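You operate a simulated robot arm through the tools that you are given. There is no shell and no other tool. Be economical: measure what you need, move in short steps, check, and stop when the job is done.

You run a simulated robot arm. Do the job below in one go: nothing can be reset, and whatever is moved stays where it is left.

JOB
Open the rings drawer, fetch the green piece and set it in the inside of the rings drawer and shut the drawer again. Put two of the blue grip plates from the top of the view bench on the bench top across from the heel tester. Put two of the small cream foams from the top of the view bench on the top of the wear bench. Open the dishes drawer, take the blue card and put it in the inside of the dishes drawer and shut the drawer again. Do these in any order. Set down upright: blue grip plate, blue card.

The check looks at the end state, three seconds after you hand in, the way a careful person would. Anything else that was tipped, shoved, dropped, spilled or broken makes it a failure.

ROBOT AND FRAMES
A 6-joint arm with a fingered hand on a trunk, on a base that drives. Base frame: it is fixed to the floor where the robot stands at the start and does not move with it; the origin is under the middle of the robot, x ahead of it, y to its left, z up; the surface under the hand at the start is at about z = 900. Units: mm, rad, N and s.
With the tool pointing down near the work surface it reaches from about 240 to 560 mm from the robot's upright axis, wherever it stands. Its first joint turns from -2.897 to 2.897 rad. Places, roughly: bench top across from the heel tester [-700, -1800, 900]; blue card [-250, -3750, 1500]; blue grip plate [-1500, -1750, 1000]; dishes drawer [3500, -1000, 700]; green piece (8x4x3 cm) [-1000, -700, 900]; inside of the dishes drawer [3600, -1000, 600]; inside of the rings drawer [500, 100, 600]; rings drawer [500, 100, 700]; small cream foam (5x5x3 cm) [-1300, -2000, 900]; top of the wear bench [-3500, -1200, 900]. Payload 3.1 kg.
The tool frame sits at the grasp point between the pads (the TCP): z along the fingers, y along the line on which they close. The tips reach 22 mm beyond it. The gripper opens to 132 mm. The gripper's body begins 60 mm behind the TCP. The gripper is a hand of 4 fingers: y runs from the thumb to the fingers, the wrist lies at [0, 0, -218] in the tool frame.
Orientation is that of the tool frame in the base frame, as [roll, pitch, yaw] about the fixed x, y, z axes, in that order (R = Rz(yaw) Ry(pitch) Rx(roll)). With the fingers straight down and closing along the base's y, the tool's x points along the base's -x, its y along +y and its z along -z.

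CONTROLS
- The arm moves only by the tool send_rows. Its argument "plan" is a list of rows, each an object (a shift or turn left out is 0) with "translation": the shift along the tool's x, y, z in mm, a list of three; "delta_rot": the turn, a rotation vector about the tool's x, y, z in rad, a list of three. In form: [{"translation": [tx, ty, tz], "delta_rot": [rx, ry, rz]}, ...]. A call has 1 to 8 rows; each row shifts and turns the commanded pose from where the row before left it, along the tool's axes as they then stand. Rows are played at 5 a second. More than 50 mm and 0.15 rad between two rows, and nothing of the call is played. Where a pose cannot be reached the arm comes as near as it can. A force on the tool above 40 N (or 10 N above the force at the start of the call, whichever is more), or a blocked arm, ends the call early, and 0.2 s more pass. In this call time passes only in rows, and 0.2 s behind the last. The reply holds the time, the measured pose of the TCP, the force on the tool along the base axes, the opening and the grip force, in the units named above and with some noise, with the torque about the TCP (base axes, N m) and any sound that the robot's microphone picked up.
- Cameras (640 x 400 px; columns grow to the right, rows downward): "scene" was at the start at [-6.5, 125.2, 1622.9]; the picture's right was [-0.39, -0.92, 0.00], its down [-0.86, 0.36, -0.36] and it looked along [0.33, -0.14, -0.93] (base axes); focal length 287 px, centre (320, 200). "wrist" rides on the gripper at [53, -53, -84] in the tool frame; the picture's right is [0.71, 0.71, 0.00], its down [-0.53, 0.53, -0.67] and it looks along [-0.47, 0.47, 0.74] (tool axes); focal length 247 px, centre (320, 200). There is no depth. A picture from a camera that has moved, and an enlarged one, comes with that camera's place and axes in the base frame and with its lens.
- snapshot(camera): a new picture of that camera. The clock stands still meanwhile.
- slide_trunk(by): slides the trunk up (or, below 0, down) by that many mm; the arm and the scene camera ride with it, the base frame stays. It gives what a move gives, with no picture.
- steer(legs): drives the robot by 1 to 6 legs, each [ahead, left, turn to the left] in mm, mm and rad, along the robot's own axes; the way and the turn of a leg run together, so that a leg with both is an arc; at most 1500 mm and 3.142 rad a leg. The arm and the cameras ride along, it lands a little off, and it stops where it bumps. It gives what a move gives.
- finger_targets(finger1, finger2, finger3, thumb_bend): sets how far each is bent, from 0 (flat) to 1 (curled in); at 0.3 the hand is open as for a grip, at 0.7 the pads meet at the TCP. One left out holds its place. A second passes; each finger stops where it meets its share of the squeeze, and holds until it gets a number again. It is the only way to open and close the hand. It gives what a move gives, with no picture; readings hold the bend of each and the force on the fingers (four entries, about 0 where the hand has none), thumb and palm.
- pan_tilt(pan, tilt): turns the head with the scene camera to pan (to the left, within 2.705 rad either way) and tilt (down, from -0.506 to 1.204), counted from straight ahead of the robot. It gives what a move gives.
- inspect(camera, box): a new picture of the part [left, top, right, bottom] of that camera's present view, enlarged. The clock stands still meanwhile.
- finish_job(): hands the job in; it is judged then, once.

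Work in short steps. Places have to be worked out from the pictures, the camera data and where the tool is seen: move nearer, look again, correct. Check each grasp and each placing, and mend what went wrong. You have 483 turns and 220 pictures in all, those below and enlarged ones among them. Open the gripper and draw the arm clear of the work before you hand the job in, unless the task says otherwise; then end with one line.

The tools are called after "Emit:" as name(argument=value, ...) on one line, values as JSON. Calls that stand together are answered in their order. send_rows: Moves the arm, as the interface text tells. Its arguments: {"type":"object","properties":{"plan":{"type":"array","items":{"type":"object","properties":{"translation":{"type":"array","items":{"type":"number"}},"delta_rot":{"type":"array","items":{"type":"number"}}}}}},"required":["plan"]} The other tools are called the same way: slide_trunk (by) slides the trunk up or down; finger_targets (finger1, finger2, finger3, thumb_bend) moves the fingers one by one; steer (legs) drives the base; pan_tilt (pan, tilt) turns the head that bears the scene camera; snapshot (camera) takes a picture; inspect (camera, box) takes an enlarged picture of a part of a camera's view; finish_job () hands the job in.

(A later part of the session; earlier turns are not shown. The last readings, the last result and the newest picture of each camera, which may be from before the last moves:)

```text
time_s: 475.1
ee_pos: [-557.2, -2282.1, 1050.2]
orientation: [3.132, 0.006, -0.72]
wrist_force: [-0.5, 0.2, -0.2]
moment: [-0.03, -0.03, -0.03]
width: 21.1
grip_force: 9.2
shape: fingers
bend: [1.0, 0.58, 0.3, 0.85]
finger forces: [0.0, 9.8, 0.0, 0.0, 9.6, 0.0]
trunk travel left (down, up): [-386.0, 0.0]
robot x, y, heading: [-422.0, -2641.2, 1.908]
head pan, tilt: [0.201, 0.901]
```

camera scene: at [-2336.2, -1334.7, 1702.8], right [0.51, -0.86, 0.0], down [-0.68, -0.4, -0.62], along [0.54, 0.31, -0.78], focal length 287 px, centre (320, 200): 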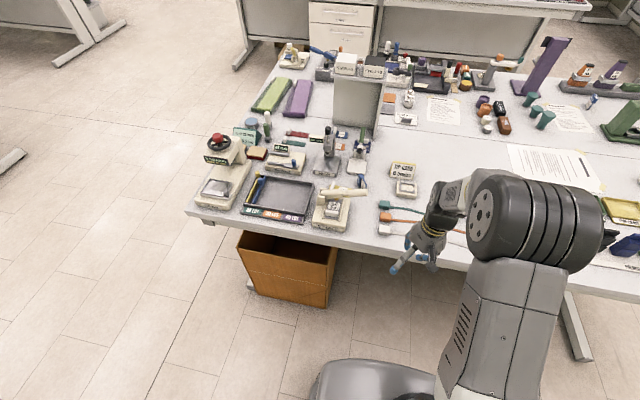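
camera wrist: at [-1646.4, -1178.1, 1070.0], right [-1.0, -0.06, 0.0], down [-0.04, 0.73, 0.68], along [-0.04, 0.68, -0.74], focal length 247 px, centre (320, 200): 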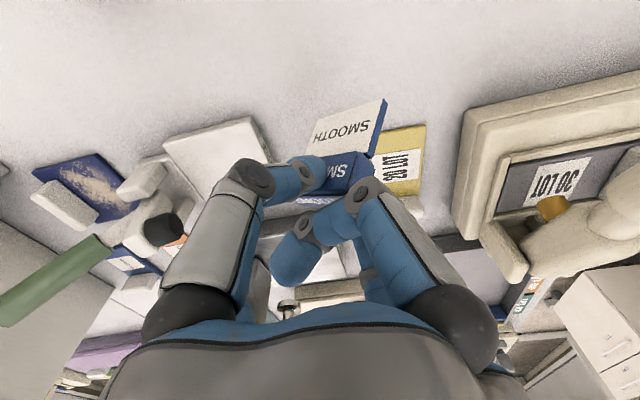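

Still held at ~10 N. Yaw the hand so the plate will stand parallel to RIBBED, then approach the bench end.

Emit:
send_rows(plan=[{"delta_rot": [0, 0, -0.15]}, {"delta_rot": [0, 0, -0.15]}, {"delta_rot": [0, 0, -0.15]}, {"delta_rot": [0, 0, -0.15]}, {"delta_rot": [0, 0, -0.15]}, {"delta_rot": [0, 0, -0.15]}, {"delta_rot": [0, 0, -0.147]}])

Emit:
steer(legs=[[0, -57, -0.011], [270, 0, 0]])

Emit:
pan_tilt(pan=0.0, tilt=0.9)

Emit:
inspect(camera="scene", box=[280, 140, 480, 280])

```text
time_s: 476.7
ee_pos: [-576.7, -2291.9, 1048.2]
orientation: [-3.137, -0.017, 0.316]
wrist_force: [-0.2, -0.2, -0.9]
moment: [0.01, 0.0, 0.03]
width: 21.4
grip_force: 9.2
shape: fingers
bend: [1.0, 0.58, 0.3, 0.85]
finger forces: [0.0, 9.8, 0.0, 0.1, 9.4, 0.0]
out of reach, approached as far as the arm can: row 7
trunk travel left (down, up): [-386.0, 0.0]
robot x, y, heading: [-420.9, -2641.3, 1.908]
head pan, tilt: [0.201, 0.901]
```

```text
time_s: 479.2
ee_pos: [-603.4, -2013.7, 1048.1]
orientation: [-3.139, -0.013, 0.299]
wrist_force: [0.3, -1.0, -1.3]
moment: [0.02, 0.01, 0.0]
width: 21.2
grip_force: 9.0
shape: fingers
bend: [1.0, 0.58, 0.3, 0.85]
finger forces: [0.1, 9.8, 0.0, 0.1, 9.5, 0.0]
trunk travel left (down, up): [-386.0, 0.0]
robot x, y, heading: [-455.3, -2361.9, 1.892]
head pan, tilt: [0.201, 0.901]
```

```text
time_s: 479.9
ee_pos: [-603.0, -2014.7, 1048.0]
orientation: [-3.137, -0.013, 0.301]
wrist_force: [-0.4, -0.5, -0.4]
moment: [0.03, -0.01, 0.01]
width: 21.1
grip_force: 9.5
shape: fingers
bend: [1.0, 0.58, 0.3, 0.85]
finger forces: [0.0, 9.8, 0.1, 0.0, 9.5, 0.0]
trunk travel left (down, up): [-386.0, 0.0]
robot x, y, heading: [-458.0, -2367.7, 1.899]
head pan, tilt: [0.0, 0.901]
```

```text
2.86 times, centred on (380, 210) of scene
camera zoom: at [-599.9, -2397.7, 1702.8], right [0.95, 0.32, 0.0], down [0.25, -0.74, -0.62], along [-0.2, 0.59, -0.78], focal length 820 px, centre (149, 171)
```

zoom: 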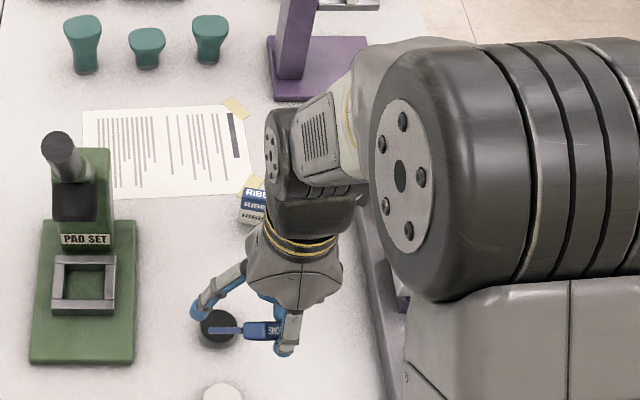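

The plate is held but lies horizontally in the hand. Move over the spot, lower, and loosen again to let it swing down.

Emit:
send_rows(plan=[{"translation": [9, -45, 0]}, {"translation": [9, -48, 15]}, {"translation": [0, 0, 25]}, {"translation": [0, 0, 23]}])

Emit:
finger_targets(finger2=0.64, thumb_bend=0.86)

Emit:
finger_targets(finger2=0.61, thumb_bend=0.86)

Emit:
snapshot(camera="wrist")

```text
refused: row 2 steps farther than a row can; nothing moved
```

```text
time_s: 480.9
ee_pos: [-604.2, -2013.7, 1047.1]
orientation: [-3.136, -0.014, 0.301]
wrist_force: [-0.2, -0.3, -0.6]
moment: [0.0, 0.02, -0.02]
width: 21.4
grip_force: 6.0
shape: fingers
bend: [1.0, 0.57, 0.3, 0.85]
finger forces: [0.0, 6.2, 0.1, 0.0, 5.7, 0.0]
trunk travel left (down, up): [-386.0, 0.0]
robot x, y, heading: [-456.8, -2363.6, 1.896]
head pan, tilt: [0.0, 0.901]
```

```text
time_s: 481.9
ee_pos: [-603.0, -2014.7, 1047.9]
orientation: [-3.138, -0.013, 0.301]
wrist_force: [0.4, -0.1, -0.4]
moment: [0.0, 0.02, 0.04]
width: 21.3
grip_force: 4.5
shape: fingers
bend: [1.0, 0.56, 0.3, 0.85]
finger forces: [0.0, 4.4, 0.1, 0.0, 3.9, 0.0]
trunk travel left (down, up): [-386.0, 0.0]
robot x, y, heading: [-456.3, -2365.5, 1.892]
head pan, tilt: [0.0, 0.901]
```

```text
49 pictures are left
camera wrist: at [-568.3, -1948.0, 1132.1], right [0.88, -0.47, 0.01], down [-0.36, -0.66, 0.66], along [-0.3, -0.58, -0.75], focal length 247 px, centre (320, 200)
```

wrist: 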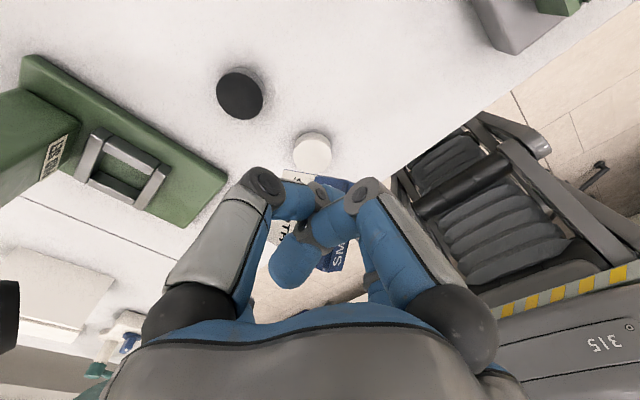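

Emit:
send_rows(plan=[{"translation": [9, -40, 0]}, {"translation": [9, -45, 0]}, {"translation": [0, -8, 15]}, {"translation": [0, 0, 20]}, {"translation": [0, 0, 20]}])

Emit:
finger_targets(finger2=0.58, thumb_bend=0.86)

Emit:
finger_targets(finger2=0.57, thumb_bend=0.855)

Emit:
snapshot(camera="wrist")

```text
time_s: 483.1
ee_pos: [-636.2, -1928.2, 991.4]
orientation: [-3.137, -0.021, 0.295]
wrist_force: [1.0, -0.1, -0.7]
moment: [0.04, 0.01, -0.03]
width: 21.2
grip_force: 3.7
shape: fingers
bend: [1.0, 0.56, 0.3, 0.85]
finger forces: [0.0, 4.2, 0.0, 0.0, 3.8, 0.0]
out of reach, approached as far as the arm can: row 1, 2, 3
trunk travel left (down, up): [-386.0, 0.0]
robot x, y, heading: [-456.7, -2366.6, 1.897]
head pan, tilt: [0.0, 0.901]
```

```text
time_s: 484.1
ee_pos: [-636.6, -1928.6, 993.1]
orientation: [-3.136, -0.021, 0.294]
wrist_force: [0.1, -0.6, -0.2]
moment: [0.02, -0.01, -0.03]
width: 21.4
grip_force: 0.0
shape: fingers
bend: [1.0, 0.57, 0.3, 0.85]
finger forces: [0.0, 0.0, 0.0, 0.1, 0.0, 0.0]
trunk travel left (down, up): [-386.0, 0.0]
robot x, y, heading: [-457.0, -2364.1, 1.894]
head pan, tilt: [0.0, 0.901]
```

```text
time_s: 485.1
ee_pos: [-635.4, -1929.0, 991.8]
orientation: [-3.137, -0.022, 0.295]
wrist_force: [0.5, -0.5, 0.1]
moment: [0.0, -0.02, -0.02]
width: 21.6
grip_force: 0.0
shape: fingers
bend: [1.0, 0.56, 0.3, 0.84]
finger forces: [0.0, 0.0, 0.0, 0.0, 0.0, 0.0]
trunk travel left (down, up): [-386.0, 0.0]
robot x, y, heading: [-459.3, -2363.8, 1.896]
head pan, tilt: [0.0, 0.901]
```

```text
48 pictures are left
camera wrist: at [-600.7, -1863.5, 1076.7], right [0.88, -0.47, 0.01], down [-0.36, -0.66, 0.65], along [-0.3, -0.58, -0.76], focal length 247 px, centre (320, 200)
```

wrist: 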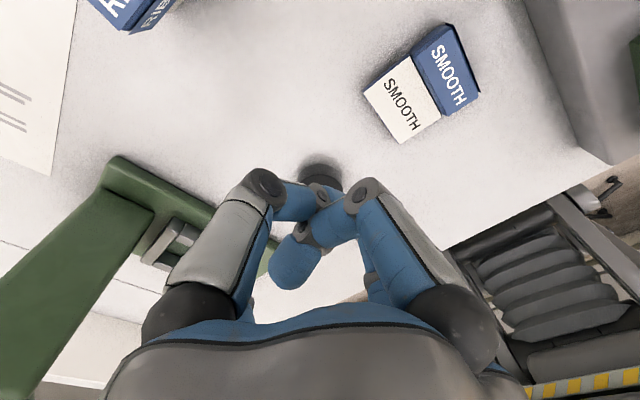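

SMOOTH dropped onto the destination bench and lies flat there. I'll grip its cap ends again, let it swing upright, and set it down lightly. Move above the cap.

Emit:
finger_targets(finger2=0.44, finger3=0.25, thumb_bend=0.44)

Emit:
send_rows(plan=[{"translation": [40, 17, 0]}, {"translation": [40, 17, 0]}])

Emit:
snapshot(camera="wrist")

```text
time_s: 486.1
ee_pos: [-635.9, -1929.2, 992.1]
orientation: [-3.136, -0.022, 0.295]
wrist_force: [0.1, 0.3, -0.4]
moment: [0.03, 0.01, -0.02]
width: 57.9
grip_force: 0.1
shape: fingers
bend: [1.0, 0.44, 0.25, 0.44]
finger forces: [0.0, 0.0, 0.0, 0.0, 0.0, 0.0]
trunk travel left (down, up): [-386.0, 0.0]
robot x, y, heading: [-456.0, -2364.7, 1.895]
head pan, tilt: [0.0, 0.901]
```

```text
time_s: 486.7
ee_pos: [-584.1, -1962.9, 985.6]
orientation: [-3.131, -0.05, 0.284]
wrist_force: [0.4, -0.1, -0.6]
moment: [0.0, -0.02, 0.04]
width: 57.9
grip_force: 0.1
shape: fingers
bend: [1.0, 0.44, 0.25, 0.44]
finger forces: [0.0, 0.0, 0.0, 0.1, 0.0, 0.1]
out of reach, approached as far as the arm can: row 1, 2
trunk travel left (down, up): [-386.0, 0.0]
robot x, y, heading: [-453.0, -2362.8, 1.892]
head pan, tilt: [0.0, 0.901]
```

```text
47 pictures are left
camera wrist: at [-549.7, -1898.9, 1071.8], right [0.88, -0.48, 0.03], down [-0.39, -0.67, 0.64], along [-0.29, -0.57, -0.77], focal length 247 px, centre (320, 200)
```

wrist: 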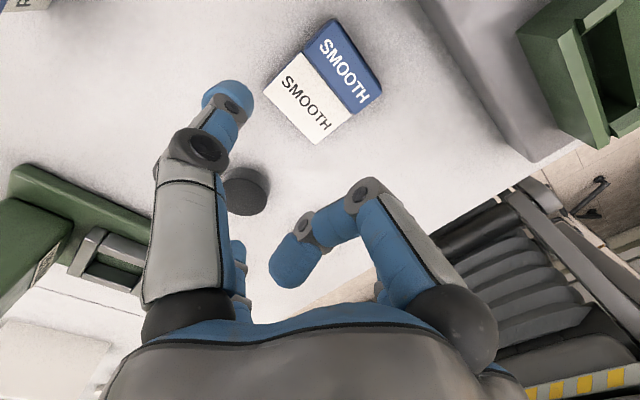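

This hand yaw is at the joint limit. Raise, swap the curled finger, and turn the hand half a turn the other way.

Emit:
finger_targets(finger1=0.3, finger3=0.3)

Emit:
send_rows(plan=[{"translation": [0, 0, -25], "delta_rot": [0, 0, 0.15]}, {"translation": [0, 0, -25], "delta_rot": [0, 0, 0.15]}, {"delta_rot": [0, 0, 0.15]}, {"delta_rot": [0, 0, 0.15]}, {"delta_rot": [0, 0, 0.15]}, {"delta_rot": [0, 0, 0.15]}, {"delta_rot": [0, 0, 0.15]}, {"delta_rot": [0, 0, 0.15]}])

Emit:
send_rows(plan=[{"delta_rot": [0, 0, 0.15]}, {"delta_rot": [0, 0, 0.15]}, {"delta_rot": [0, 0, 0.15]}, {"delta_rot": [0, 0, 0.15]}, {"delta_rot": [0, 0, 0.15]}, {"delta_rot": [0, 0, 0.15]}, {"delta_rot": [0, 0, 0.15]}, {"delta_rot": [0, 0, 0.15]}])

Emit:
send_rows(plan=[{"delta_rot": [0, 0, 0.15]}, {"delta_rot": [0, 0, 0.15]}, {"delta_rot": [0, 0, 0.15]}, {"delta_rot": [0, 0, 0.15]}, {"delta_rot": [0, 0, 0.06]}])

Emit:
finger_targets(finger1=0.25, finger3=1.0)

```text
time_s: 487.7
ee_pos: [-584.3, -1961.8, 984.1]
orientation: [-3.131, -0.052, 0.284]
wrist_force: [-0.3, -0.3, 1.1]
moment: [-0.04, -0.02, -0.03]
width: 72.9
grip_force: 0.0
shape: fingers
bend: [0.3, 0.44, 0.3, 0.44]
finger forces: [0.0, 0.0, 0.0, 0.0, 0.1, 0.0]
trunk travel left (down, up): [-386.0, 0.0]
robot x, y, heading: [-459.0, -2363.0, 1.897]
head pan, tilt: [0.0, 0.901]
```

```text
time_s: 489.5
ee_pos: [-583.9, -1961.4, 1037.5]
orientation: [-3.126, -0.001, -0.902]
wrist_force: [-0.3, -0.6, 0.2]
moment: [0.0, 0.0, 0.02]
width: 72.7
grip_force: 0.0
shape: fingers
bend: [0.3, 0.44, 0.3, 0.44]
finger forces: [0.0, 0.1, 0.0, 0.0, 0.0, 0.1]
trunk travel left (down, up): [-386.0, 0.0]
robot x, y, heading: [-456.6, -2364.1, 1.896]
head pan, tilt: [0.0, 0.901]
```

```text
time_s: 491.3
ee_pos: [-585.2, -1961.4, 1036.0]
orientation: [-3.135, 0.014, -2.102]
wrist_force: [-0.1, 0.3, -0.4]
moment: [0.02, -0.02, 0.0]
width: 73.0
grip_force: 0.1
shape: fingers
bend: [0.3, 0.44, 0.3, 0.44]
finger forces: [0.0, 0.0, 0.0, 0.0, 0.0, 0.0]
trunk travel left (down, up): [-386.0, 0.0]
robot x, y, heading: [-458.8, -2365.1, 1.896]
head pan, tilt: [0.0, 0.901]
```

```text
time_s: 492.5
ee_pos: [-585.0, -1963.0, 1036.0]
orientation: [3.139, 0.015, -2.76]
wrist_force: [1.1, -0.6, 0.5]
moment: [0.02, 0.03, -0.01]
width: 72.7
grip_force: 0.0
shape: fingers
bend: [0.3, 0.44, 0.3, 0.44]
finger forces: [0.0, 0.0, 0.0, 0.0, 0.1, 0.0]
trunk travel left (down, up): [-386.0, 0.0]
robot x, y, heading: [-454.9, -2365.8, 1.893]
head pan, tilt: [0.0, 0.901]
```

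```text
time_s: 493.5
ee_pos: [-584.2, -1961.8, 1036.2]
orientation: [3.138, 0.015, -2.761]
wrist_force: [-0.7, 0.8, -0.4]
moment: [0.0, 0.03, -0.06]
width: 77.5
grip_force: 0.1
shape: fingers
bend: [0.25, 0.44, 1.0, 0.44]
finger forces: [0.0, 0.0, 0.0, 0.0, 0.0, 0.0]
trunk travel left (down, up): [-386.0, 0.0]
robot x, y, heading: [-460.2, -2365.1, 1.895]
head pan, tilt: [0.0, 0.901]
```

Emit:
send_rows(plan=[{"translation": [-21, 6, 0], "delta_rot": [0, 0, 0.1]}, {"translation": [-22, 4, 20], "delta_rot": [0, 0, 0.07]}])

Emit:
snapshot(camera="wrist")

```text
time_s: 494.1
ee_pos: [-545.5, -1936.8, 1017.3]
orientation: [3.136, 0.012, -2.931]
wrist_force: [0.3, 0.2, 0.4]
moment: [-0.02, -0.01, 0.0]
width: 77.7
grip_force: 0.1
shape: fingers
bend: [0.25, 0.44, 1.0, 0.44]
finger forces: [0.0, 0.0, 0.0, 0.0, 0.1, 0.0]
trunk travel left (down, up): [-386.0, 0.0]
robot x, y, heading: [-457.4, -2364.4, 1.89]
head pan, tilt: [0.0, 0.901]
```

```text
46 pictures are left
camera wrist: at [-586.6, -2000.0, 1100.0], right [-0.84, 0.54, -0.01], down [0.4, 0.62, 0.68], along [0.37, 0.57, -0.73], focal length 247 px, centre (320, 200)
```

wrist: 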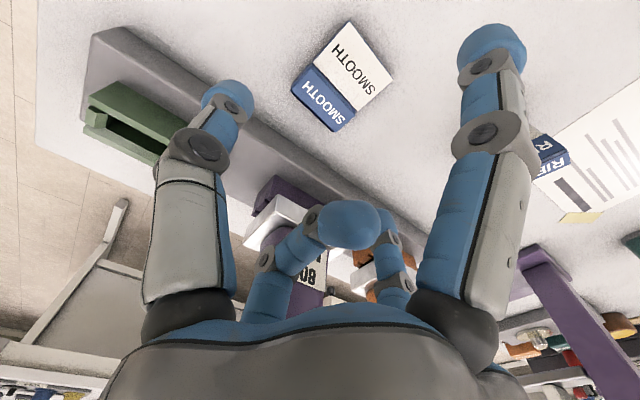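

Aligned within 3 mm. Descend to z≈931 and grip the cap ends.

Emit:
send_rows(plan=[{"translation": [2, -1, 30]}, {"translation": [0, 0, 25]}, {"translation": [0, 0, 20]}, {"translation": [0, 0, 10]}])

Emit:
finger_targets(finger2=0.62, thumb_bend=0.62)

Emit:
snapshot(camera="wrist")

```text
time_s: 495.1
ee_pos: [-548.6, -1939.0, 932.0]
orientation: [3.136, 0.015, -2.928]
wrist_force: [0.6, 0.2, -0.2]
moment: [-0.02, 0.03, -0.02]
width: 77.4
grip_force: 0.0
shape: fingers
bend: [0.25, 0.44, 1.0, 0.44]
finger forces: [0.0, 0.0, 0.0, 0.0, 0.1, 0.0]
trunk travel left (down, up): [-386.0, 0.0]
robot x, y, heading: [-454.8, -2361.2, 1.897]
head pan, tilt: [0.0, 0.901]
```

```text
time_s: 496.1
ee_pos: [-548.3, -1939.2, 932.8]
orientation: [3.135, 0.014, -2.928]
wrist_force: [-0.3, 0.0, -0.3]
moment: [0.0, -0.04, 0.02]
width: 68.3
grip_force: 5.3
shape: fingers
bend: [0.25, 0.55, 1.0, 0.58]
finger forces: [0.1, 5.1, 0.1, 0.1, 5.2, 0.0]
trunk travel left (down, up): [-386.0, 0.0]
robot x, y, heading: [-454.2, -2365.3, 1.896]
head pan, tilt: [0.0, 0.901]
```

```text
45 pictures are left
camera wrist: at [-588.7, -2002.1, 1014.5], right [-0.84, 0.54, -0.01], down [0.39, 0.62, 0.68], along [0.37, 0.57, -0.73], focal length 247 px, centre (320, 200)
```

wrist: 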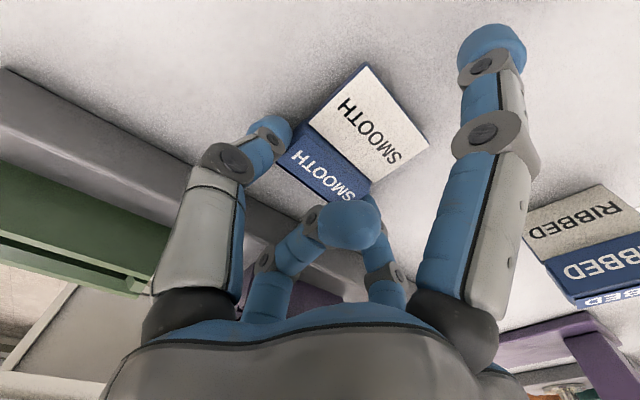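

Symmetric 5 N grip on the ends. Lift 48 mm, move slightly away from the rack, then loosen stepwise.

Emit:
send_rows(plan=[{"translation": [0, 0, -10]}, {"translation": [0, 0, -15]}, {"translation": [8, 0, -12]}, {"translation": [15, 0, -11]}])

Emit:
finger_targets(finger2=0.57, thumb_bend=0.6)

Emit:
finger_targets(finger2=0.56, thumb_bend=0.59)

```text
time_s: 497.1
ee_pos: [-571.6, -1944.9, 980.4]
orientation: [3.137, 0.014, -2.93]
wrist_force: [-0.3, 0.4, -0.6]
moment: [0.01, -0.01, 0.02]
width: 67.9
grip_force: 4.8
shape: fingers
bend: [0.25, 0.55, 1.0, 0.58]
finger forces: [0.0, 5.0, 0.1, 0.1, 5.1, 0.0]
trunk travel left (down, up): [-386.0, 0.0]
robot x, y, heading: [-453.8, -2366.9, 1.895]
head pan, tilt: [0.0, 0.901]
```

```text
time_s: 498.1
ee_pos: [-570.1, -1943.6, 980.3]
orientation: [3.137, 0.013, -2.928]
wrist_force: [-0.3, 0.2, -0.5]
moment: [0.02, 0.01, 0.02]
width: 67.5
grip_force: 1.8
shape: fingers
bend: [0.25, 0.53, 1.0, 0.58]
finger forces: [0.0, 2.1, 0.1, 0.0, 2.2, 0.1]
trunk travel left (down, up): [-386.0, 0.0]
robot x, y, heading: [-456.6, -2366.0, 1.892]
head pan, tilt: [0.0, 0.901]
```

```text
time_s: 499.1
ee_pos: [-571.9, -1942.8, 979.9]
orientation: [3.136, 0.015, -2.928]
wrist_force: [-0.9, 0.6, 0.3]
moment: [-0.01, -0.02, 0.02]
width: 67.5
grip_force: 2.2
shape: fingers
bend: [0.25, 0.53, 1.0, 0.58]
finger forces: [0.1, 1.8, 0.0, 0.0, 1.6, 0.0]
trunk travel left (down, up): [-386.0, 0.0]
robot x, y, heading: [-457.5, -2365.7, 1.897]
head pan, tilt: [0.0, 0.901]
```

Emit:
finger_targets(finger2=0.55, thumb_bend=0.585)

Emit:
finger_targets(finger2=0.543, thumb_bend=0.58)

Emit:
snapshot(camera="wrist")

```text
time_s: 500.1
ee_pos: [-569.7, -1944.8, 979.1]
orientation: [3.136, 0.014, -2.928]
wrist_force: [0.3, 0.0, -0.8]
moment: [0.01, 0.05, -0.01]
width: 67.6
grip_force: 0.9
shape: fingers
bend: [0.25, 0.53, 1.0, 0.57]
finger forces: [0.0, 1.0, 0.0, 0.0, 1.0, 0.0]
trunk travel left (down, up): [-386.0, 0.0]
robot x, y, heading: [-456.4, -2364.3, 1.894]
head pan, tilt: [0.0, 0.901]
```

```text
time_s: 501.1
ee_pos: [-569.4, -1944.7, 980.2]
orientation: [3.138, 0.014, -2.929]
wrist_force: [0.9, -0.9, 0.3]
moment: [-0.01, 0.0, 0.0]
width: 68.2
grip_force: 0.5
shape: fingers
bend: [0.25, 0.53, 1.0, 0.57]
finger forces: [0.0, 0.4, 0.1, 0.0, 0.5, 0.0]
trunk travel left (down, up): [-386.0, 0.0]
robot x, y, heading: [-457.7, -2363.8, 1.894]
head pan, tilt: [0.0, 0.901]
```

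```text
44 pictures are left
camera wrist: at [-610.9, -2007.6, 1062.3], right [-0.84, 0.54, -0.01], down [0.39, 0.62, 0.68], along [0.37, 0.57, -0.73], focal length 247 px, centre (320, 200)
```

wrist: 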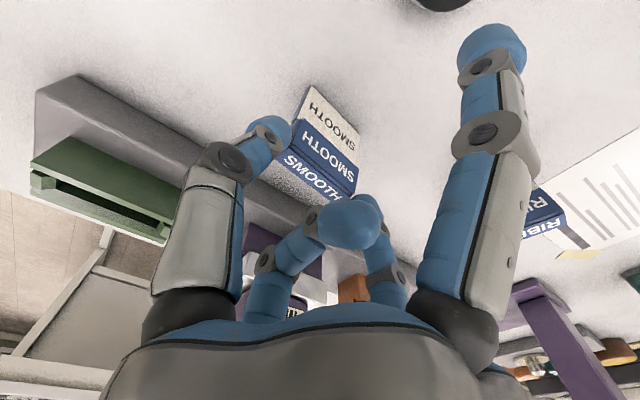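

It hangs upright under a light grip. Lower slowly so its base settles on the bench.

Emit:
send_rows(plan=[{"translation": [0, 0, 4]}, {"translation": [0, 0, 4]}, {"translation": [0, 0, 4]}, {"translation": [0, 0, 4]}, {"translation": [0, 0, 3]}, {"translation": [0, 0, 3]}])

Emit:
inspect(camera="wrist", box=[240, 60, 420, 230])

```text
time_s: 502.5
ee_pos: [-569.6, -1943.9, 958.9]
orientation: [3.138, 0.015, -2.93]
wrist_force: [-0.1, 0.6, -0.3]
moment: [0.02, 0.03, -0.01]
width: 68.1
grip_force: 0.0
shape: fingers
bend: [0.25, 0.54, 1.0, 0.57]
finger forces: [0.0, 0.0, 0.0, 0.1, 0.0, 0.0]
trunk travel left (down, up): [-386.0, 0.0]
robot x, y, heading: [-453.4, -2362.4, 1.897]
head pan, tilt: [0.0, 0.901]
```

```text
2.35 times, centred on (330, 145) of wrist
camera zoom: at [-611.1, -2007.8, 1040.1], right [-0.84, 0.54, -0.01], down [0.39, 0.62, 0.68], along [0.37, 0.57, -0.73], focal length 581 px, centre (296, 329)
```

zoom: 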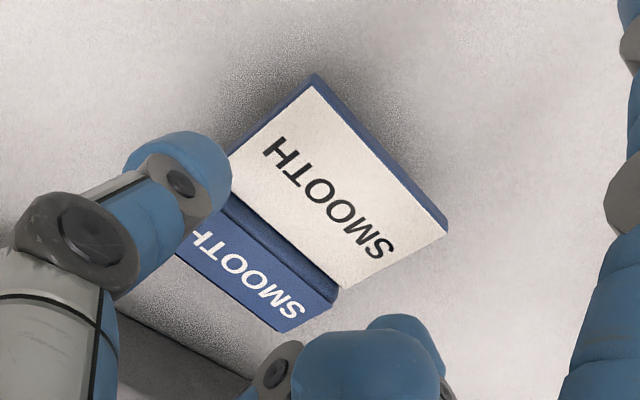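

It slipped through the too-light grip and lies flat again. Regrip the same way, but keep more force while lowering.

Emit:
send_rows(plan=[{"translation": [0, 0, -30]}])

Emit:
finger_targets(finger2=0.42, thumb_bend=0.42)

Emit:
send_rows(plan=[{"translation": [-21, 9, 0]}])

Emit:
snapshot(camera="wrist")

```text
time_s: 502.9
ee_pos: [-570.4, -1944.7, 988.1]
orientation: [3.137, 0.013, -2.929]
wrist_force: [-0.1, 0.4, -0.5]
moment: [-0.04, 0.0, 0.01]
width: 67.7
grip_force: 0.1
shape: fingers
bend: [0.25, 0.54, 1.0, 0.57]
finger forces: [0.0, 0.0, 0.0, 0.0, 0.1, 0.1]
trunk travel left (down, up): [-386.0, 0.0]
robot x, y, heading: [-456.2, -2363.4, 1.897]
head pan, tilt: [0.0, 0.901]
```

```text
time_s: 503.9
ee_pos: [-570.3, -1944.4, 988.6]
orientation: [3.136, 0.013, -2.927]
wrist_force: [-0.3, -0.1, 0.5]
moment: [0.04, -0.02, 0.02]
width: 79.2
grip_force: 0.0
shape: fingers
bend: [0.25, 0.42, 1.0, 0.42]
finger forces: [0.1, 0.0, 0.0, 0.0, 0.0, 0.0]
trunk travel left (down, up): [-386.0, 0.0]
robot x, y, heading: [-458.3, -2366.7, 1.894]
head pan, tilt: [0.0, 0.901]
```

```text
time_s: 504.3
ee_pos: [-551.5, -1932.3, 990.0]
orientation: [3.137, 0.014, -2.928]
wrist_force: [0.6, -0.1, 0.7]
moment: [-0.02, 0.02, 0.01]
width: 79.1
grip_force: 0.0
shape: fingers
bend: [0.25, 0.42, 1.0, 0.42]
finger forces: [0.1, 0.0, 0.0, 0.0, 0.0, 0.0]
trunk travel left (down, up): [-386.0, 0.0]
robot x, y, heading: [-457.6, -2367.9, 1.896]
head pan, tilt: [0.0, 0.901]
```

```text
42 pictures are left
camera wrist: at [-592.0, -1993.9, 1071.7], right [-0.84, 0.54, -0.01], down [0.39, 0.62, 0.68], along [0.37, 0.57, -0.73], focal length 247 px, centre (320, 200)
```

wrist: 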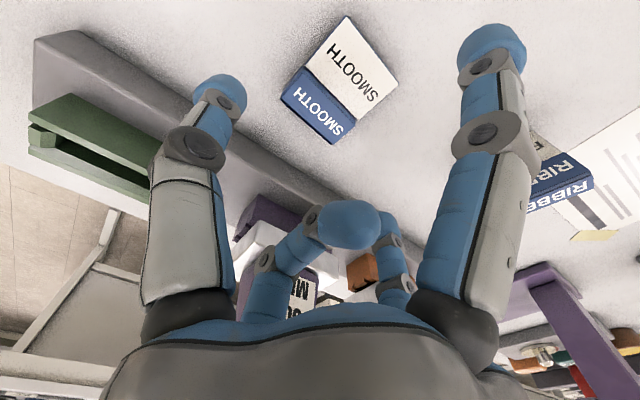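

Emit:
send_rows(plan=[{"translation": [4.5, -7, 20]}, {"translation": [0, 0, 20]}, {"translation": [0, 0, 12]}, {"translation": [0, 0, 6]}])

Emit:
finger_targets(finger2=0.62, thumb_bend=0.62)

Emit:
send_rows(plan=[{"translation": [0, 0, -10]}, {"translation": [0, 0, -15]}, {"translation": [5, 0, -12]}, {"translation": [10, 0, -11]}])

Emit:
finger_targets(finger2=0.57, thumb_bend=0.6)

Emit:
finger_targets(finger2=0.555, thumb_bend=0.59)

```text
time_s: 505.3
ee_pos: [-553.9, -1937.6, 930.2]
orientation: [3.135, 0.014, -2.929]
wrist_force: [-0.3, 1.0, -0.7]
moment: [0.0, 0.0, -0.01]
width: 79.3
grip_force: 0.1
shape: fingers
bend: [0.25, 0.42, 1.0, 0.42]
finger forces: [0.0, 0.0, 0.1, 0.0, 0.1, 0.1]
trunk travel left (down, up): [-386.0, 0.0]
robot x, y, heading: [-456.4, -2364.7, 1.892]
head pan, tilt: [0.0, 0.901]
```

```text
time_s: 506.3
ee_pos: [-554.4, -1938.1, 930.7]
orientation: [3.137, 0.014, -2.926]
wrist_force: [0.4, 0.4, 0.3]
moment: [0.0, 0.0, 0.01]
width: 67.9
grip_force: 5.0
shape: fingers
bend: [0.25, 0.55, 1.0, 0.58]
finger forces: [0.1, 5.0, 0.0, 0.1, 5.2, 0.0]
trunk travel left (down, up): [-386.0, 0.0]
robot x, y, heading: [-456.9, -2365.6, 1.9]
head pan, tilt: [0.0, 0.901]
```

```text
time_s: 507.3
ee_pos: [-570.1, -1941.4, 978.3]
orientation: [3.136, 0.013, -2.928]
wrist_force: [-0.3, 0.2, -0.8]
moment: [0.0, -0.01, 0.02]
width: 68.0
grip_force: 5.4
shape: fingers
bend: [0.25, 0.55, 1.0, 0.58]
finger forces: [0.1, 5.0, 0.0, 0.0, 5.1, 0.0]
trunk travel left (down, up): [-386.0, 0.0]
robot x, y, heading: [-456.0, -2365.8, 1.896]
head pan, tilt: [0.0, 0.901]
```

```text
time_s: 508.3
ee_pos: [-569.9, -1942.2, 978.3]
orientation: [3.136, 0.013, -2.929]
wrist_force: [0.7, 0.2, -0.4]
moment: [0.0, 0.0, 0.04]
width: 67.6
grip_force: 2.0
shape: fingers
bend: [0.25, 0.53, 1.0, 0.58]
finger forces: [0.0, 2.2, 0.0, 0.0, 2.1, 0.0]
trunk travel left (down, up): [-386.0, 0.0]
robot x, y, heading: [-457.4, -2362.8, 1.896]
head pan, tilt: [0.0, 0.901]
```

```text
time_s: 509.3
ee_pos: [-570.9, -1942.9, 977.8]
orientation: [3.137, 0.013, -2.927]
wrist_force: [0.7, -0.6, -1.5]
moment: [0.01, 0.0, 0.0]
width: 67.4
grip_force: 1.5
shape: fingers
bend: [0.25, 0.53, 1.0, 0.58]
finger forces: [0.0, 1.2, 0.0, 0.0, 1.3, 0.1]
trunk travel left (down, up): [-386.0, 0.0]
robot x, y, heading: [-460.4, -2364.4, 1.89]
head pan, tilt: [0.0, 0.901]
```

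Emit:
finger_targets(finger2=0.549, thumb_bend=0.585)

Emit:
finger_targets(finger2=0.546, thumb_bend=0.582)

Emit:
finger_targets(finger2=0.58, thumb_bend=0.61)

Emit:
inspect(camera="wrist", box=[240, 60, 420, 230])

```text
time_s: 510.3
ee_pos: [-570.7, -1941.8, 977.8]
orientation: [3.136, 0.014, -2.927]
wrist_force: [0.2, 0.0, -0.1]
moment: [0.02, 0.02, -0.02]
width: 67.6
grip_force: 0.9
shape: fingers
bend: [0.25, 0.53, 1.0, 0.58]
finger forces: [0.1, 0.7, 0.0, 0.1, 0.7, 0.1]
trunk travel left (down, up): [-386.0, 0.0]
robot x, y, heading: [-457.7, -2364.6, 1.897]
head pan, tilt: [0.0, 0.901]
```

```text
time_s: 511.3
ee_pos: [-571.4, -1940.6, 978.6]
orientation: [3.135, 0.013, -2.929]
wrist_force: [0.1, -0.3, -0.2]
moment: [-0.03, 0.02, -0.03]
width: 67.7
grip_force: 0.9
shape: fingers
bend: [0.25, 0.53, 1.0, 0.58]
finger forces: [0.0, 0.7, 0.1, 0.1, 0.7, 0.1]
trunk travel left (down, up): [-386.0, 0.0]
robot x, y, heading: [-453.8, -2365.5, 1.898]
head pan, tilt: [0.0, 0.901]
```

```text
time_s: 512.3
ee_pos: [-570.8, -1941.5, 976.7]
orientation: [3.137, 0.014, -2.93]
wrist_force: [-0.6, 0.7, 0.5]
moment: [-0.01, -0.02, 0.0]
width: 67.1
grip_force: 3.2
shape: fingers
bend: [0.25, 0.53, 1.0, 0.59]
finger forces: [0.0, 2.7, 0.0, 0.1, 2.7, 0.0]
trunk travel left (down, up): [-386.0, 0.0]
robot x, y, heading: [-453.9, -2364.3, 1.898]
head pan, tilt: [0.0, 0.901]
```

```text
2.35 times, centred on (330, 145) of wrist
camera zoom: at [-610.7, -2005.0, 1059.6], right [-0.84, 0.54, -0.01], down [0.39, 0.62, 0.68], along [0.37, 0.57, -0.73], focal length 581 px, centre (296, 329)
```

zoom: 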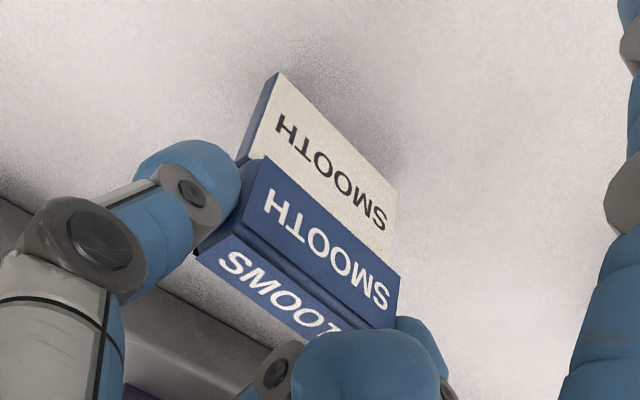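

It still needs ~25° more. Ease again to ~0.5 N, then retighten.

Emit:
finger_targets(finger2=0.543, thumb_bend=0.581)

Emit:
finger_targets(finger2=0.541, thumb_bend=0.579)

Emit:
finger_targets(finger2=0.58, thumb_bend=0.61)

Emit:
inspect(camera="wrist", box=[240, 60, 420, 230])

```text
time_s: 513.3
ee_pos: [-569.6, -1941.8, 977.2]
orientation: [3.136, 0.013, -2.929]
wrist_force: [0.3, 0.1, -1.9]
moment: [0.01, 0.0, 0.01]
width: 67.5
grip_force: 0.5
shape: fingers
bend: [0.25, 0.53, 1.0, 0.58]
finger forces: [0.0, 0.6, 0.0, 0.1, 0.8, 0.1]
trunk travel left (down, up): [-386.0, 0.0]
robot x, y, heading: [-455.6, -2365.3, 1.892]
head pan, tilt: [0.0, 0.901]
```

```text
time_s: 514.3
ee_pos: [-569.3, -1941.1, 978.3]
orientation: [3.136, 0.014, -2.929]
wrist_force: [-0.2, -0.4, 0.5]
moment: [0.0, 0.01, 0.02]
width: 67.8
grip_force: 1.0
shape: fingers
bend: [0.25, 0.53, 1.0, 0.57]
finger forces: [0.0, 0.3, 0.1, 0.0, 0.4, 0.1]
trunk travel left (down, up): [-386.0, 0.0]
robot x, y, heading: [-457.0, -2363.7, 1.899]
head pan, tilt: [0.0, 0.901]
```

```text
time_s: 515.3
ee_pos: [-569.8, -1941.7, 977.3]
orientation: [3.135, 0.014, -2.928]
wrist_force: [-0.3, -0.4, 0.1]
moment: [0.01, -0.02, -0.02]
width: 67.3
grip_force: 2.7
shape: fingers
bend: [0.25, 0.53, 1.0, 0.58]
finger forces: [0.1, 2.8, 0.0, 0.0, 3.1, 0.1]
trunk travel left (down, up): [-386.0, 0.0]
robot x, y, heading: [-459.6, -2366.4, 1.9]
head pan, tilt: [0.0, 0.901]
```

```text
2.35 times, centred on (330, 145) of wrist
camera zoom: at [-610.7, -2005.0, 1059.6], right [-0.84, 0.54, -0.01], down [0.39, 0.62, 0.68], along [0.37, 0.57, -0.73], focal length 581 px, centre (296, 329)
```

zoom: 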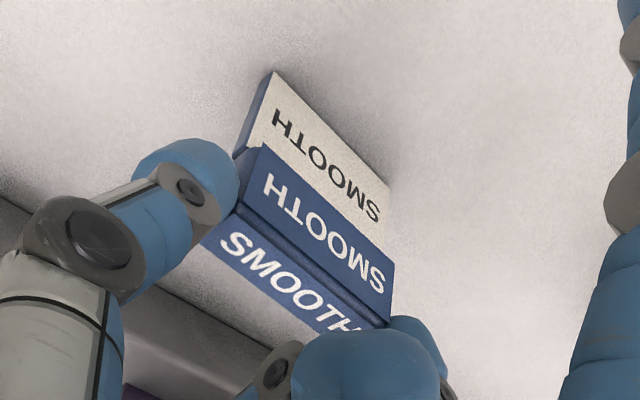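

About 12° left; tilt the hand 0.2 rad to make the plate plumb, then lower to contact.

Emit:
send_rows(plan=[{"translation": [0, 0, -4], "delta_rot": [0, -0.1, 0]}, {"delta_rot": [0, -0.1, 0]}])

Emit:
send_rows(plan=[{"translation": [0.5, 0, 3]}, {"translation": [0.5, 0, 3]}, {"translation": [0.4, 0, 2]}, {"translation": [0.4, 0, 2]}])

Emit:
inspect(camera="wrist", box=[240, 60, 420, 230])

```text
time_s: 515.9
ee_pos: [-570.6, -1942.5, 981.5]
orientation: [3.135, 0.217, -2.931]
wrist_force: [0.0, -0.3, -1.1]
moment: [0.0, 0.01, -0.01]
width: 67.0
grip_force: 2.7
shape: fingers
bend: [0.25, 0.53, 1.0, 0.59]
finger forces: [0.0, 2.8, 0.0, 0.0, 2.8, 0.1]
trunk travel left (down, up): [-386.0, 0.0]
robot x, y, heading: [-455.7, -2363.7, 1.898]
head pan, tilt: [0.0, 0.901]
```

```text
time_s: 516.9
ee_pos: [-569.2, -1943.2, 973.9]
orientation: [3.136, 0.214, -2.931]
wrist_force: [-0.6, -0.1, 5.5]
moment: [-0.03, -0.01, -0.01]
width: 66.9
grip_force: 3.7
shape: fingers
bend: [0.25, 0.53, 1.0, 0.59]
finger forces: [0.1, 3.4, 0.0, 0.1, 3.7, 0.0]
trunk travel left (down, up): [-386.0, 0.0]
robot x, y, heading: [-456.4, -2364.2, 1.896]
head pan, tilt: [0.0, 0.901]
```

```text
2.35 times, centred on (330, 145) of wrist
camera zoom: at [-625.1, -2008.9, 1042.2], right [-0.82, 0.55, -0.15], down [0.25, 0.59, 0.77], along [0.51, 0.6, -0.62], focal length 581 px, centre (296, 329)
```

zoom: 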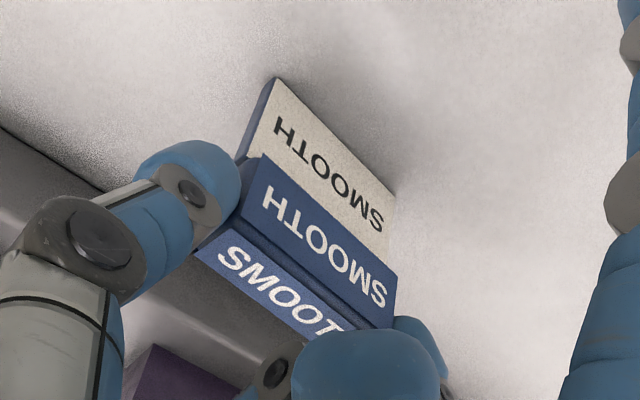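

In contact (5.5 N); it seems to lean ~8° the other way. Raise slightly, rotate back 0.12 rad, and set down again.

Emit:
send_rows(plan=[{"translation": [-0.6, 0, -3]}, {"delta_rot": [0, 0.12, 0]}, {"translation": [0.2, 0, 3]}])

Emit:
inspect(camera="wrist", box=[240, 60, 420, 230])

```text
time_s: 517.7
ee_pos: [-569.2, -1942.0, 973.2]
orientation: [3.135, 0.093, -2.929]
wrist_force: [0.7, 0.4, 5.4]
moment: [-0.01, -0.01, -0.01]
width: 66.9
grip_force: 3.4
shape: fingers
bend: [0.25, 0.53, 1.0, 0.59]
finger forces: [0.0, 3.2, 0.1, 0.0, 3.5, 0.0]
trunk travel left (down, up): [-386.0, 0.0]
robot x, y, heading: [-454.6, -2362.9, 1.892]
head pan, tilt: [0.0, 0.901]
```

```text
2.35 times, centred on (330, 145) of wrist
camera zoom: at [-616.5, -2006.8, 1049.9], right [-0.84, 0.54, -0.06], down [0.34, 0.61, 0.72], along [0.43, 0.58, -0.69], focal length 581 px, centre (296, 329)
```

zoom: 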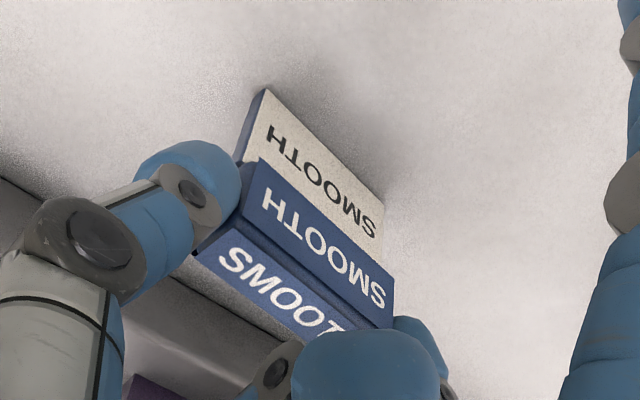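

Now within ~5° of plumb with its base on the bench. Release by opening both end fingers.

Emit:
finger_targets(finger2=0.45, thumb_bend=0.48)

Emit:
inspect(camera="wrist", box=[240, 60, 420, 230])

```text
time_s: 518.7
ee_pos: [-569.1, -1941.8, 971.9]
orientation: [3.137, 0.094, -2.93]
wrist_force: [-0.2, -0.3, -0.9]
moment: [0.0, -0.02, 0.01]
width: 74.2
grip_force: 0.0
shape: fingers
bend: [0.25, 0.45, 1.0, 0.48]
finger forces: [0.0, 0.1, 0.0, 0.0, 0.0, 0.1]
trunk travel left (down, up): [-386.0, 0.0]
robot x, y, heading: [-456.6, -2363.7, 1.89]
head pan, tilt: [0.0, 0.901]
```

```text
2.35 times, centred on (330, 145) of wrist
camera zoom: at [-616.2, -2006.4, 1049.6], right [-0.84, 0.54, -0.06], down [0.34, 0.61, 0.72], along [0.43, 0.58, -0.69], focal length 581 px, centre (296, 329)
```

zoom: 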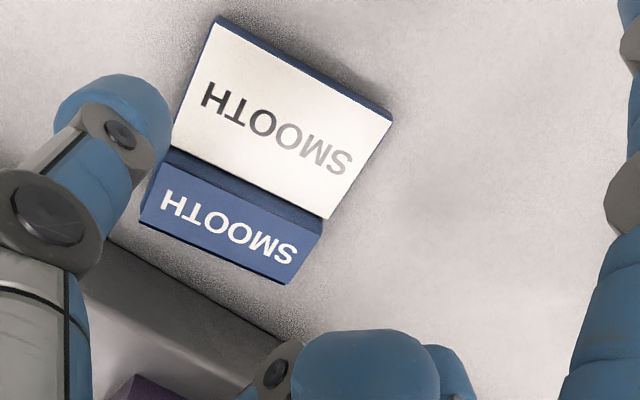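

It fell back flat again. This time I'll move it to a roomier spot and use fingers 1 and 3 as guards on both faces. First regrip the cap ends.

Emit:
send_rows(plan=[{"translation": [0, 0, -20], "delta_rot": [0, 0.08, 0]}, {"translation": [-18, -1, 0], "delta_rot": [0, 0, -0.13]}, {"translation": [-17.5, -3, 0], "delta_rot": [0, 0, -0.13]}])

Emit:
finger_targets(finger2=0.42, thumb_bend=0.42)

Emit:
snapshot(camera="wrist")

```text
time_s: 519.5
ee_pos: [-535.6, -1937.1, 993.6]
orientation: [3.14, 0.014, -2.667]
wrist_force: [-0.4, -0.1, -0.4]
moment: [0.01, -0.02, -0.01]
width: 74.0
grip_force: 0.0
shape: fingers
bend: [0.25, 0.45, 1.0, 0.48]
finger forces: [0.0, 0.1, 0.1, 0.0, 0.0, 0.0]
trunk travel left (down, up): [-386.0, 0.0]
robot x, y, heading: [-455.5, -2362.2, 1.892]
head pan, tilt: [0.0, 0.901]
```

```text
time_s: 520.5
ee_pos: [-535.3, -1937.3, 993.9]
orientation: [3.14, 0.015, -2.668]
wrist_force: [-0.3, -0.7, 0.5]
moment: [0.01, 0.0, 0.02]
width: 79.3
grip_force: 0.1
shape: fingers
bend: [0.25, 0.42, 1.0, 0.42]
finger forces: [0.0, 0.0, 0.0, 0.0, 0.1, 0.1]
trunk travel left (down, up): [-386.0, 0.0]
robot x, y, heading: [-460.5, -2367.1, 1.895]
head pan, tilt: [0.0, 0.901]
```

```text
36 pictures are left
camera wrist: at [-558.7, -2008.4, 1075.3], right [-0.95, 0.31, -0.01], down [0.22, 0.7, 0.68], along [0.21, 0.64, -0.74], focal length 247 px, centre (320, 200)
```

wrist: 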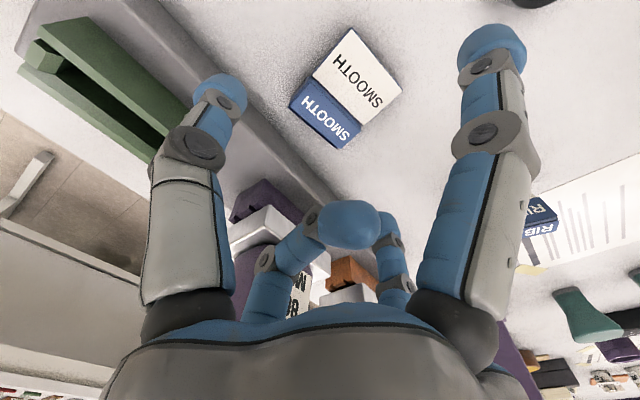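

Emit:
send_rows(plan=[{"translation": [5, -1, 20]}, {"translation": [0, 0, 20]}, {"translation": [0, 0, 15]}, {"translation": [0, 0, 7]}])

Emit:
finger_targets(finger2=0.66, thumb_bend=0.66)

Emit:
send_rows(plan=[{"translation": [0, 0, -8]}, {"translation": [13, 16, -8]}, {"translation": [13, 17, 0]}, {"translation": [13, 17, 0]}, {"translation": [12, 16, 0]}, {"translation": [0, 0, 8]}, {"translation": [0, 0, 6]}])

Emit:
finger_targets(finger2=0.42, thumb_bend=0.42)

Emit:
send_rows(plan=[{"translation": [0, 0, -25]}, {"translation": [0, 0, -25]}])

Emit:
finger_targets(finger1=0.3, finger3=0.3)

Emit:
snapshot(camera="wrist")

```text
time_s: 521.5
ee_pos: [-540.0, -1938.4, 930.9]
orientation: [3.139, 0.015, -2.669]
wrist_force: [-0.5, -0.6, 0.5]
moment: [-0.01, 0.01, 0.02]
width: 79.3
grip_force: 0.1
shape: fingers
bend: [0.25, 0.42, 1.0, 0.42]
finger forces: [0.0, 0.1, 0.1, 0.1, 0.0, 0.1]
trunk travel left (down, up): [-386.0, 0.0]
robot x, y, heading: [-459.4, -2366.1, 1.898]
head pan, tilt: [0.0, 0.901]
```

```text
time_s: 522.5
ee_pos: [-539.1, -1938.9, 930.3]
orientation: [3.141, 0.017, -2.67]
wrist_force: [-0.9, -1.0, 0.9]
moment: [0.04, -0.01, -0.01]
width: 67.3
grip_force: 8.2
shape: fingers
bend: [0.25, 0.54, 1.0, 0.59]
finger forces: [0.1, 7.4, 0.1, 0.1, 7.8, 0.1]
trunk travel left (down, up): [-386.0, 0.0]
robot x, y, heading: [-456.9, -2365.8, 1.897]
head pan, tilt: [0.0, 0.901]
```

```text
time_s: 524.1
ee_pos: [-614.6, -1902.6, 932.6]
orientation: [3.14, 0.015, -2.668]
wrist_force: [-0.1, 0.0, 0.2]
moment: [-0.02, 0.0, 0.03]
width: 67.3
grip_force: 7.5
shape: fingers
bend: [0.25, 0.54, 1.0, 0.6]
finger forces: [0.0, 7.5, 0.0, 0.0, 7.4, 0.1]
trunk travel left (down, up): [-386.0, 0.0]
robot x, y, heading: [-455.1, -2363.0, 1.895]
head pan, tilt: [0.0, 0.901]
```

```text
time_s: 525.1
ee_pos: [-615.0, -1903.9, 932.6]
orientation: [3.14, 0.016, -2.668]
wrist_force: [-0.3, 0.0, 0.3]
moment: [0.01, -0.01, -0.01]
width: 79.0
grip_force: 0.1
shape: fingers
bend: [0.25, 0.42, 1.0, 0.42]
finger forces: [0.0, 0.1, 0.0, 0.0, 0.1, 0.0]
trunk travel left (down, up): [-386.0, 0.0]
robot x, y, heading: [-455.7, -2369.3, 1.892]
head pan, tilt: [0.0, 0.901]
```

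```text
time_s: 525.7
ee_pos: [-614.4, -1904.7, 982.6]
orientation: [3.139, 0.016, -2.67]
wrist_force: [-0.1, -0.5, 1.1]
moment: [0.02, -0.02, 0.0]
width: 79.5
grip_force: 0.2
shape: fingers
bend: [0.25, 0.42, 1.0, 0.42]
finger forces: [0.1, 0.1, 0.0, 0.0, 0.0, 0.0]
trunk travel left (down, up): [-386.0, 0.0]
robot x, y, heading: [-457.3, -2364.3, 1.897]
head pan, tilt: [0.0, 0.901]
```

```text
time_s: 526.7
ee_pos: [-615.4, -1905.0, 983.2]
orientation: [3.14, 0.015, -2.669]
wrist_force: [-0.3, -0.4, -1.0]
moment: [0.02, 0.01, 0.01]
width: 75.2
grip_force: 0.1
shape: fingers
bend: [0.3, 0.42, 0.3, 0.42]
finger forces: [0.1, 0.0, 0.1, 0.0, 0.1, 0.0]
trunk travel left (down, up): [-386.0, 0.0]
robot x, y, heading: [-460.2, -2365.1, 1.893]
head pan, tilt: [0.0, 0.901]
```

```text
35 pictures are left
camera wrist: at [-637.2, -1976.0, 1065.5], right [-0.95, 0.31, -0.01], down [0.22, 0.7, 0.68], along [0.21, 0.64, -0.74], focal length 247 px, centre (320, 200)
```

wrist: 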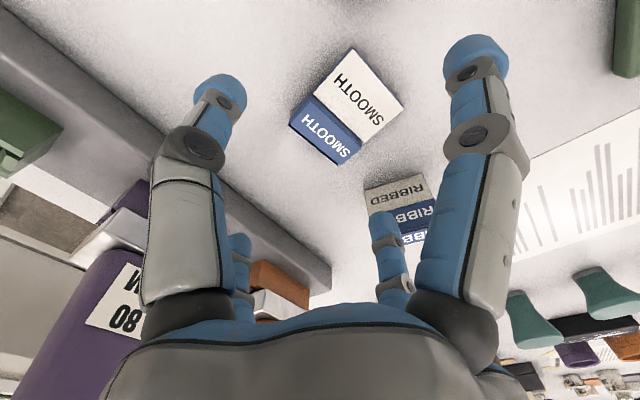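

Good position. Regrip, lift, and swing it down again.

Emit:
send_rows(plan=[{"translation": [0, 0, 20]}, {"translation": [0, 0, 20]}, {"translation": [0, 0, 11]}])

Emit:
finger_targets(finger2=0.62, thumb_bend=0.62)

Emit:
send_rows(plan=[{"translation": [0, 0, -10]}, {"translation": [0, 0, -15]}, {"translation": [0, 0, -13]}, {"translation": [0, 0, -10]}])

Emit:
finger_targets(finger2=0.565, thumb_bend=0.6)

Emit:
finger_targets(finger2=0.55, thumb_bend=0.586)

Emit:
finger_targets(finger2=0.543, thumb_bend=0.581)

Emit:
finger_targets(finger2=0.541, thumb_bend=0.579)

```text
time_s: 527.5
ee_pos: [-615.3, -1903.2, 930.6]
orientation: [3.14, 0.015, -2.669]
wrist_force: [0.9, 0.0, 0.3]
moment: [0.06, 0.01, 0.01]
width: 75.2
grip_force: 0.2
shape: fingers
bend: [0.3, 0.42, 0.3, 0.42]
finger forces: [0.1, 0.0, 0.0, 0.1, 0.0, 0.0]
trunk travel left (down, up): [-386.0, 0.0]
robot x, y, heading: [-455.5, -2366.2, 1.898]
head pan, tilt: [0.0, 0.901]
```

```text
time_s: 528.5
ee_pos: [-614.7, -1904.8, 931.5]
orientation: [3.139, 0.017, -2.669]
wrist_force: [-0.3, 0.3, -0.6]
moment: [-0.02, 0.0, 0.01]
width: 63.6
grip_force: 5.6
shape: fingers
bend: [0.3, 0.55, 0.3, 0.58]
finger forces: [0.1, 5.1, 0.0, 0.1, 5.2, 0.1]
trunk travel left (down, up): [-386.0, 0.0]
robot x, y, heading: [-455.4, -2365.6, 1.893]
head pan, tilt: [0.0, 0.901]
```

```text
time_s: 529.5
ee_pos: [-614.5, -1903.7, 979.1]
orientation: [3.14, 0.016, -2.67]
wrist_force: [-0.4, -0.9, -0.5]
moment: [0.0, -0.01, 0.02]
width: 63.3
grip_force: 5.1
shape: fingers
bend: [0.3, 0.55, 0.3, 0.58]
finger forces: [0.0, 5.1, 0.1, 0.1, 5.1, 0.0]
trunk travel left (down, up): [-386.0, 0.0]
robot x, y, heading: [-460.3, -2365.8, 1.898]
head pan, tilt: [0.0, 0.901]
```

```text
time_s: 530.5
ee_pos: [-614.6, -1903.8, 978.9]
orientation: [3.138, 0.016, -2.67]
wrist_force: [-0.1, -0.2, -1.5]
moment: [-0.01, 0.01, 0.01]
width: 62.9
grip_force: 2.1
shape: fingers
bend: [0.3, 0.53, 0.3, 0.58]
finger forces: [0.0, 2.1, 0.0, 0.1, 2.0, 0.0]
trunk travel left (down, up): [-386.0, 0.0]
robot x, y, heading: [-455.8, -2364.5, 1.896]
head pan, tilt: [0.0, 0.901]
```

```text
time_s: 531.5
ee_pos: [-615.0, -1903.5, 978.3]
orientation: [3.14, 0.016, -2.668]
wrist_force: [0.1, 0.2, -1.1]
moment: [-0.03, -0.02, 0.0]
width: 63.2
grip_force: 1.3
shape: fingers
bend: [0.3, 0.53, 0.3, 0.57]
finger forces: [0.0, 1.0, 0.0, 0.0, 1.0, 0.0]
trunk travel left (down, up): [-386.0, 0.0]
robot x, y, heading: [-456.8, -2367.8, 1.897]
head pan, tilt: [0.0, 0.901]
```

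```text
time_s: 532.5
ee_pos: [-615.0, -1903.0, 978.5]
orientation: [3.14, 0.017, -2.67]
wrist_force: [0.2, 0.6, -0.4]
moment: [0.04, -0.03, -0.01]
width: 63.7
grip_force: 0.8
shape: fingers
bend: [0.3, 0.53, 0.3, 0.57]
finger forces: [0.0, 0.8, 0.0, 0.0, 0.9, 0.0]
trunk travel left (down, up): [-386.0, 0.0]
robot x, y, heading: [-455.4, -2364.1, 1.896]
head pan, tilt: [0.0, 0.901]
```

```text
time_s: 533.5
ee_pos: [-615.5, -1903.4, 978.9]
orientation: [3.139, 0.015, -2.669]
wrist_force: [0.7, 0.5, -0.3]
moment: [0.02, 0.02, 0.01]
width: 63.6
grip_force: 0.6
shape: fingers
bend: [0.3, 0.53, 0.3, 0.57]
finger forces: [0.0, 0.4, 0.0, 0.0, 0.5, 0.0]
trunk travel left (down, up): [-386.0, 0.0]
robot x, y, heading: [-457.3, -2365.3, 1.892]
head pan, tilt: [0.0, 0.901]
```

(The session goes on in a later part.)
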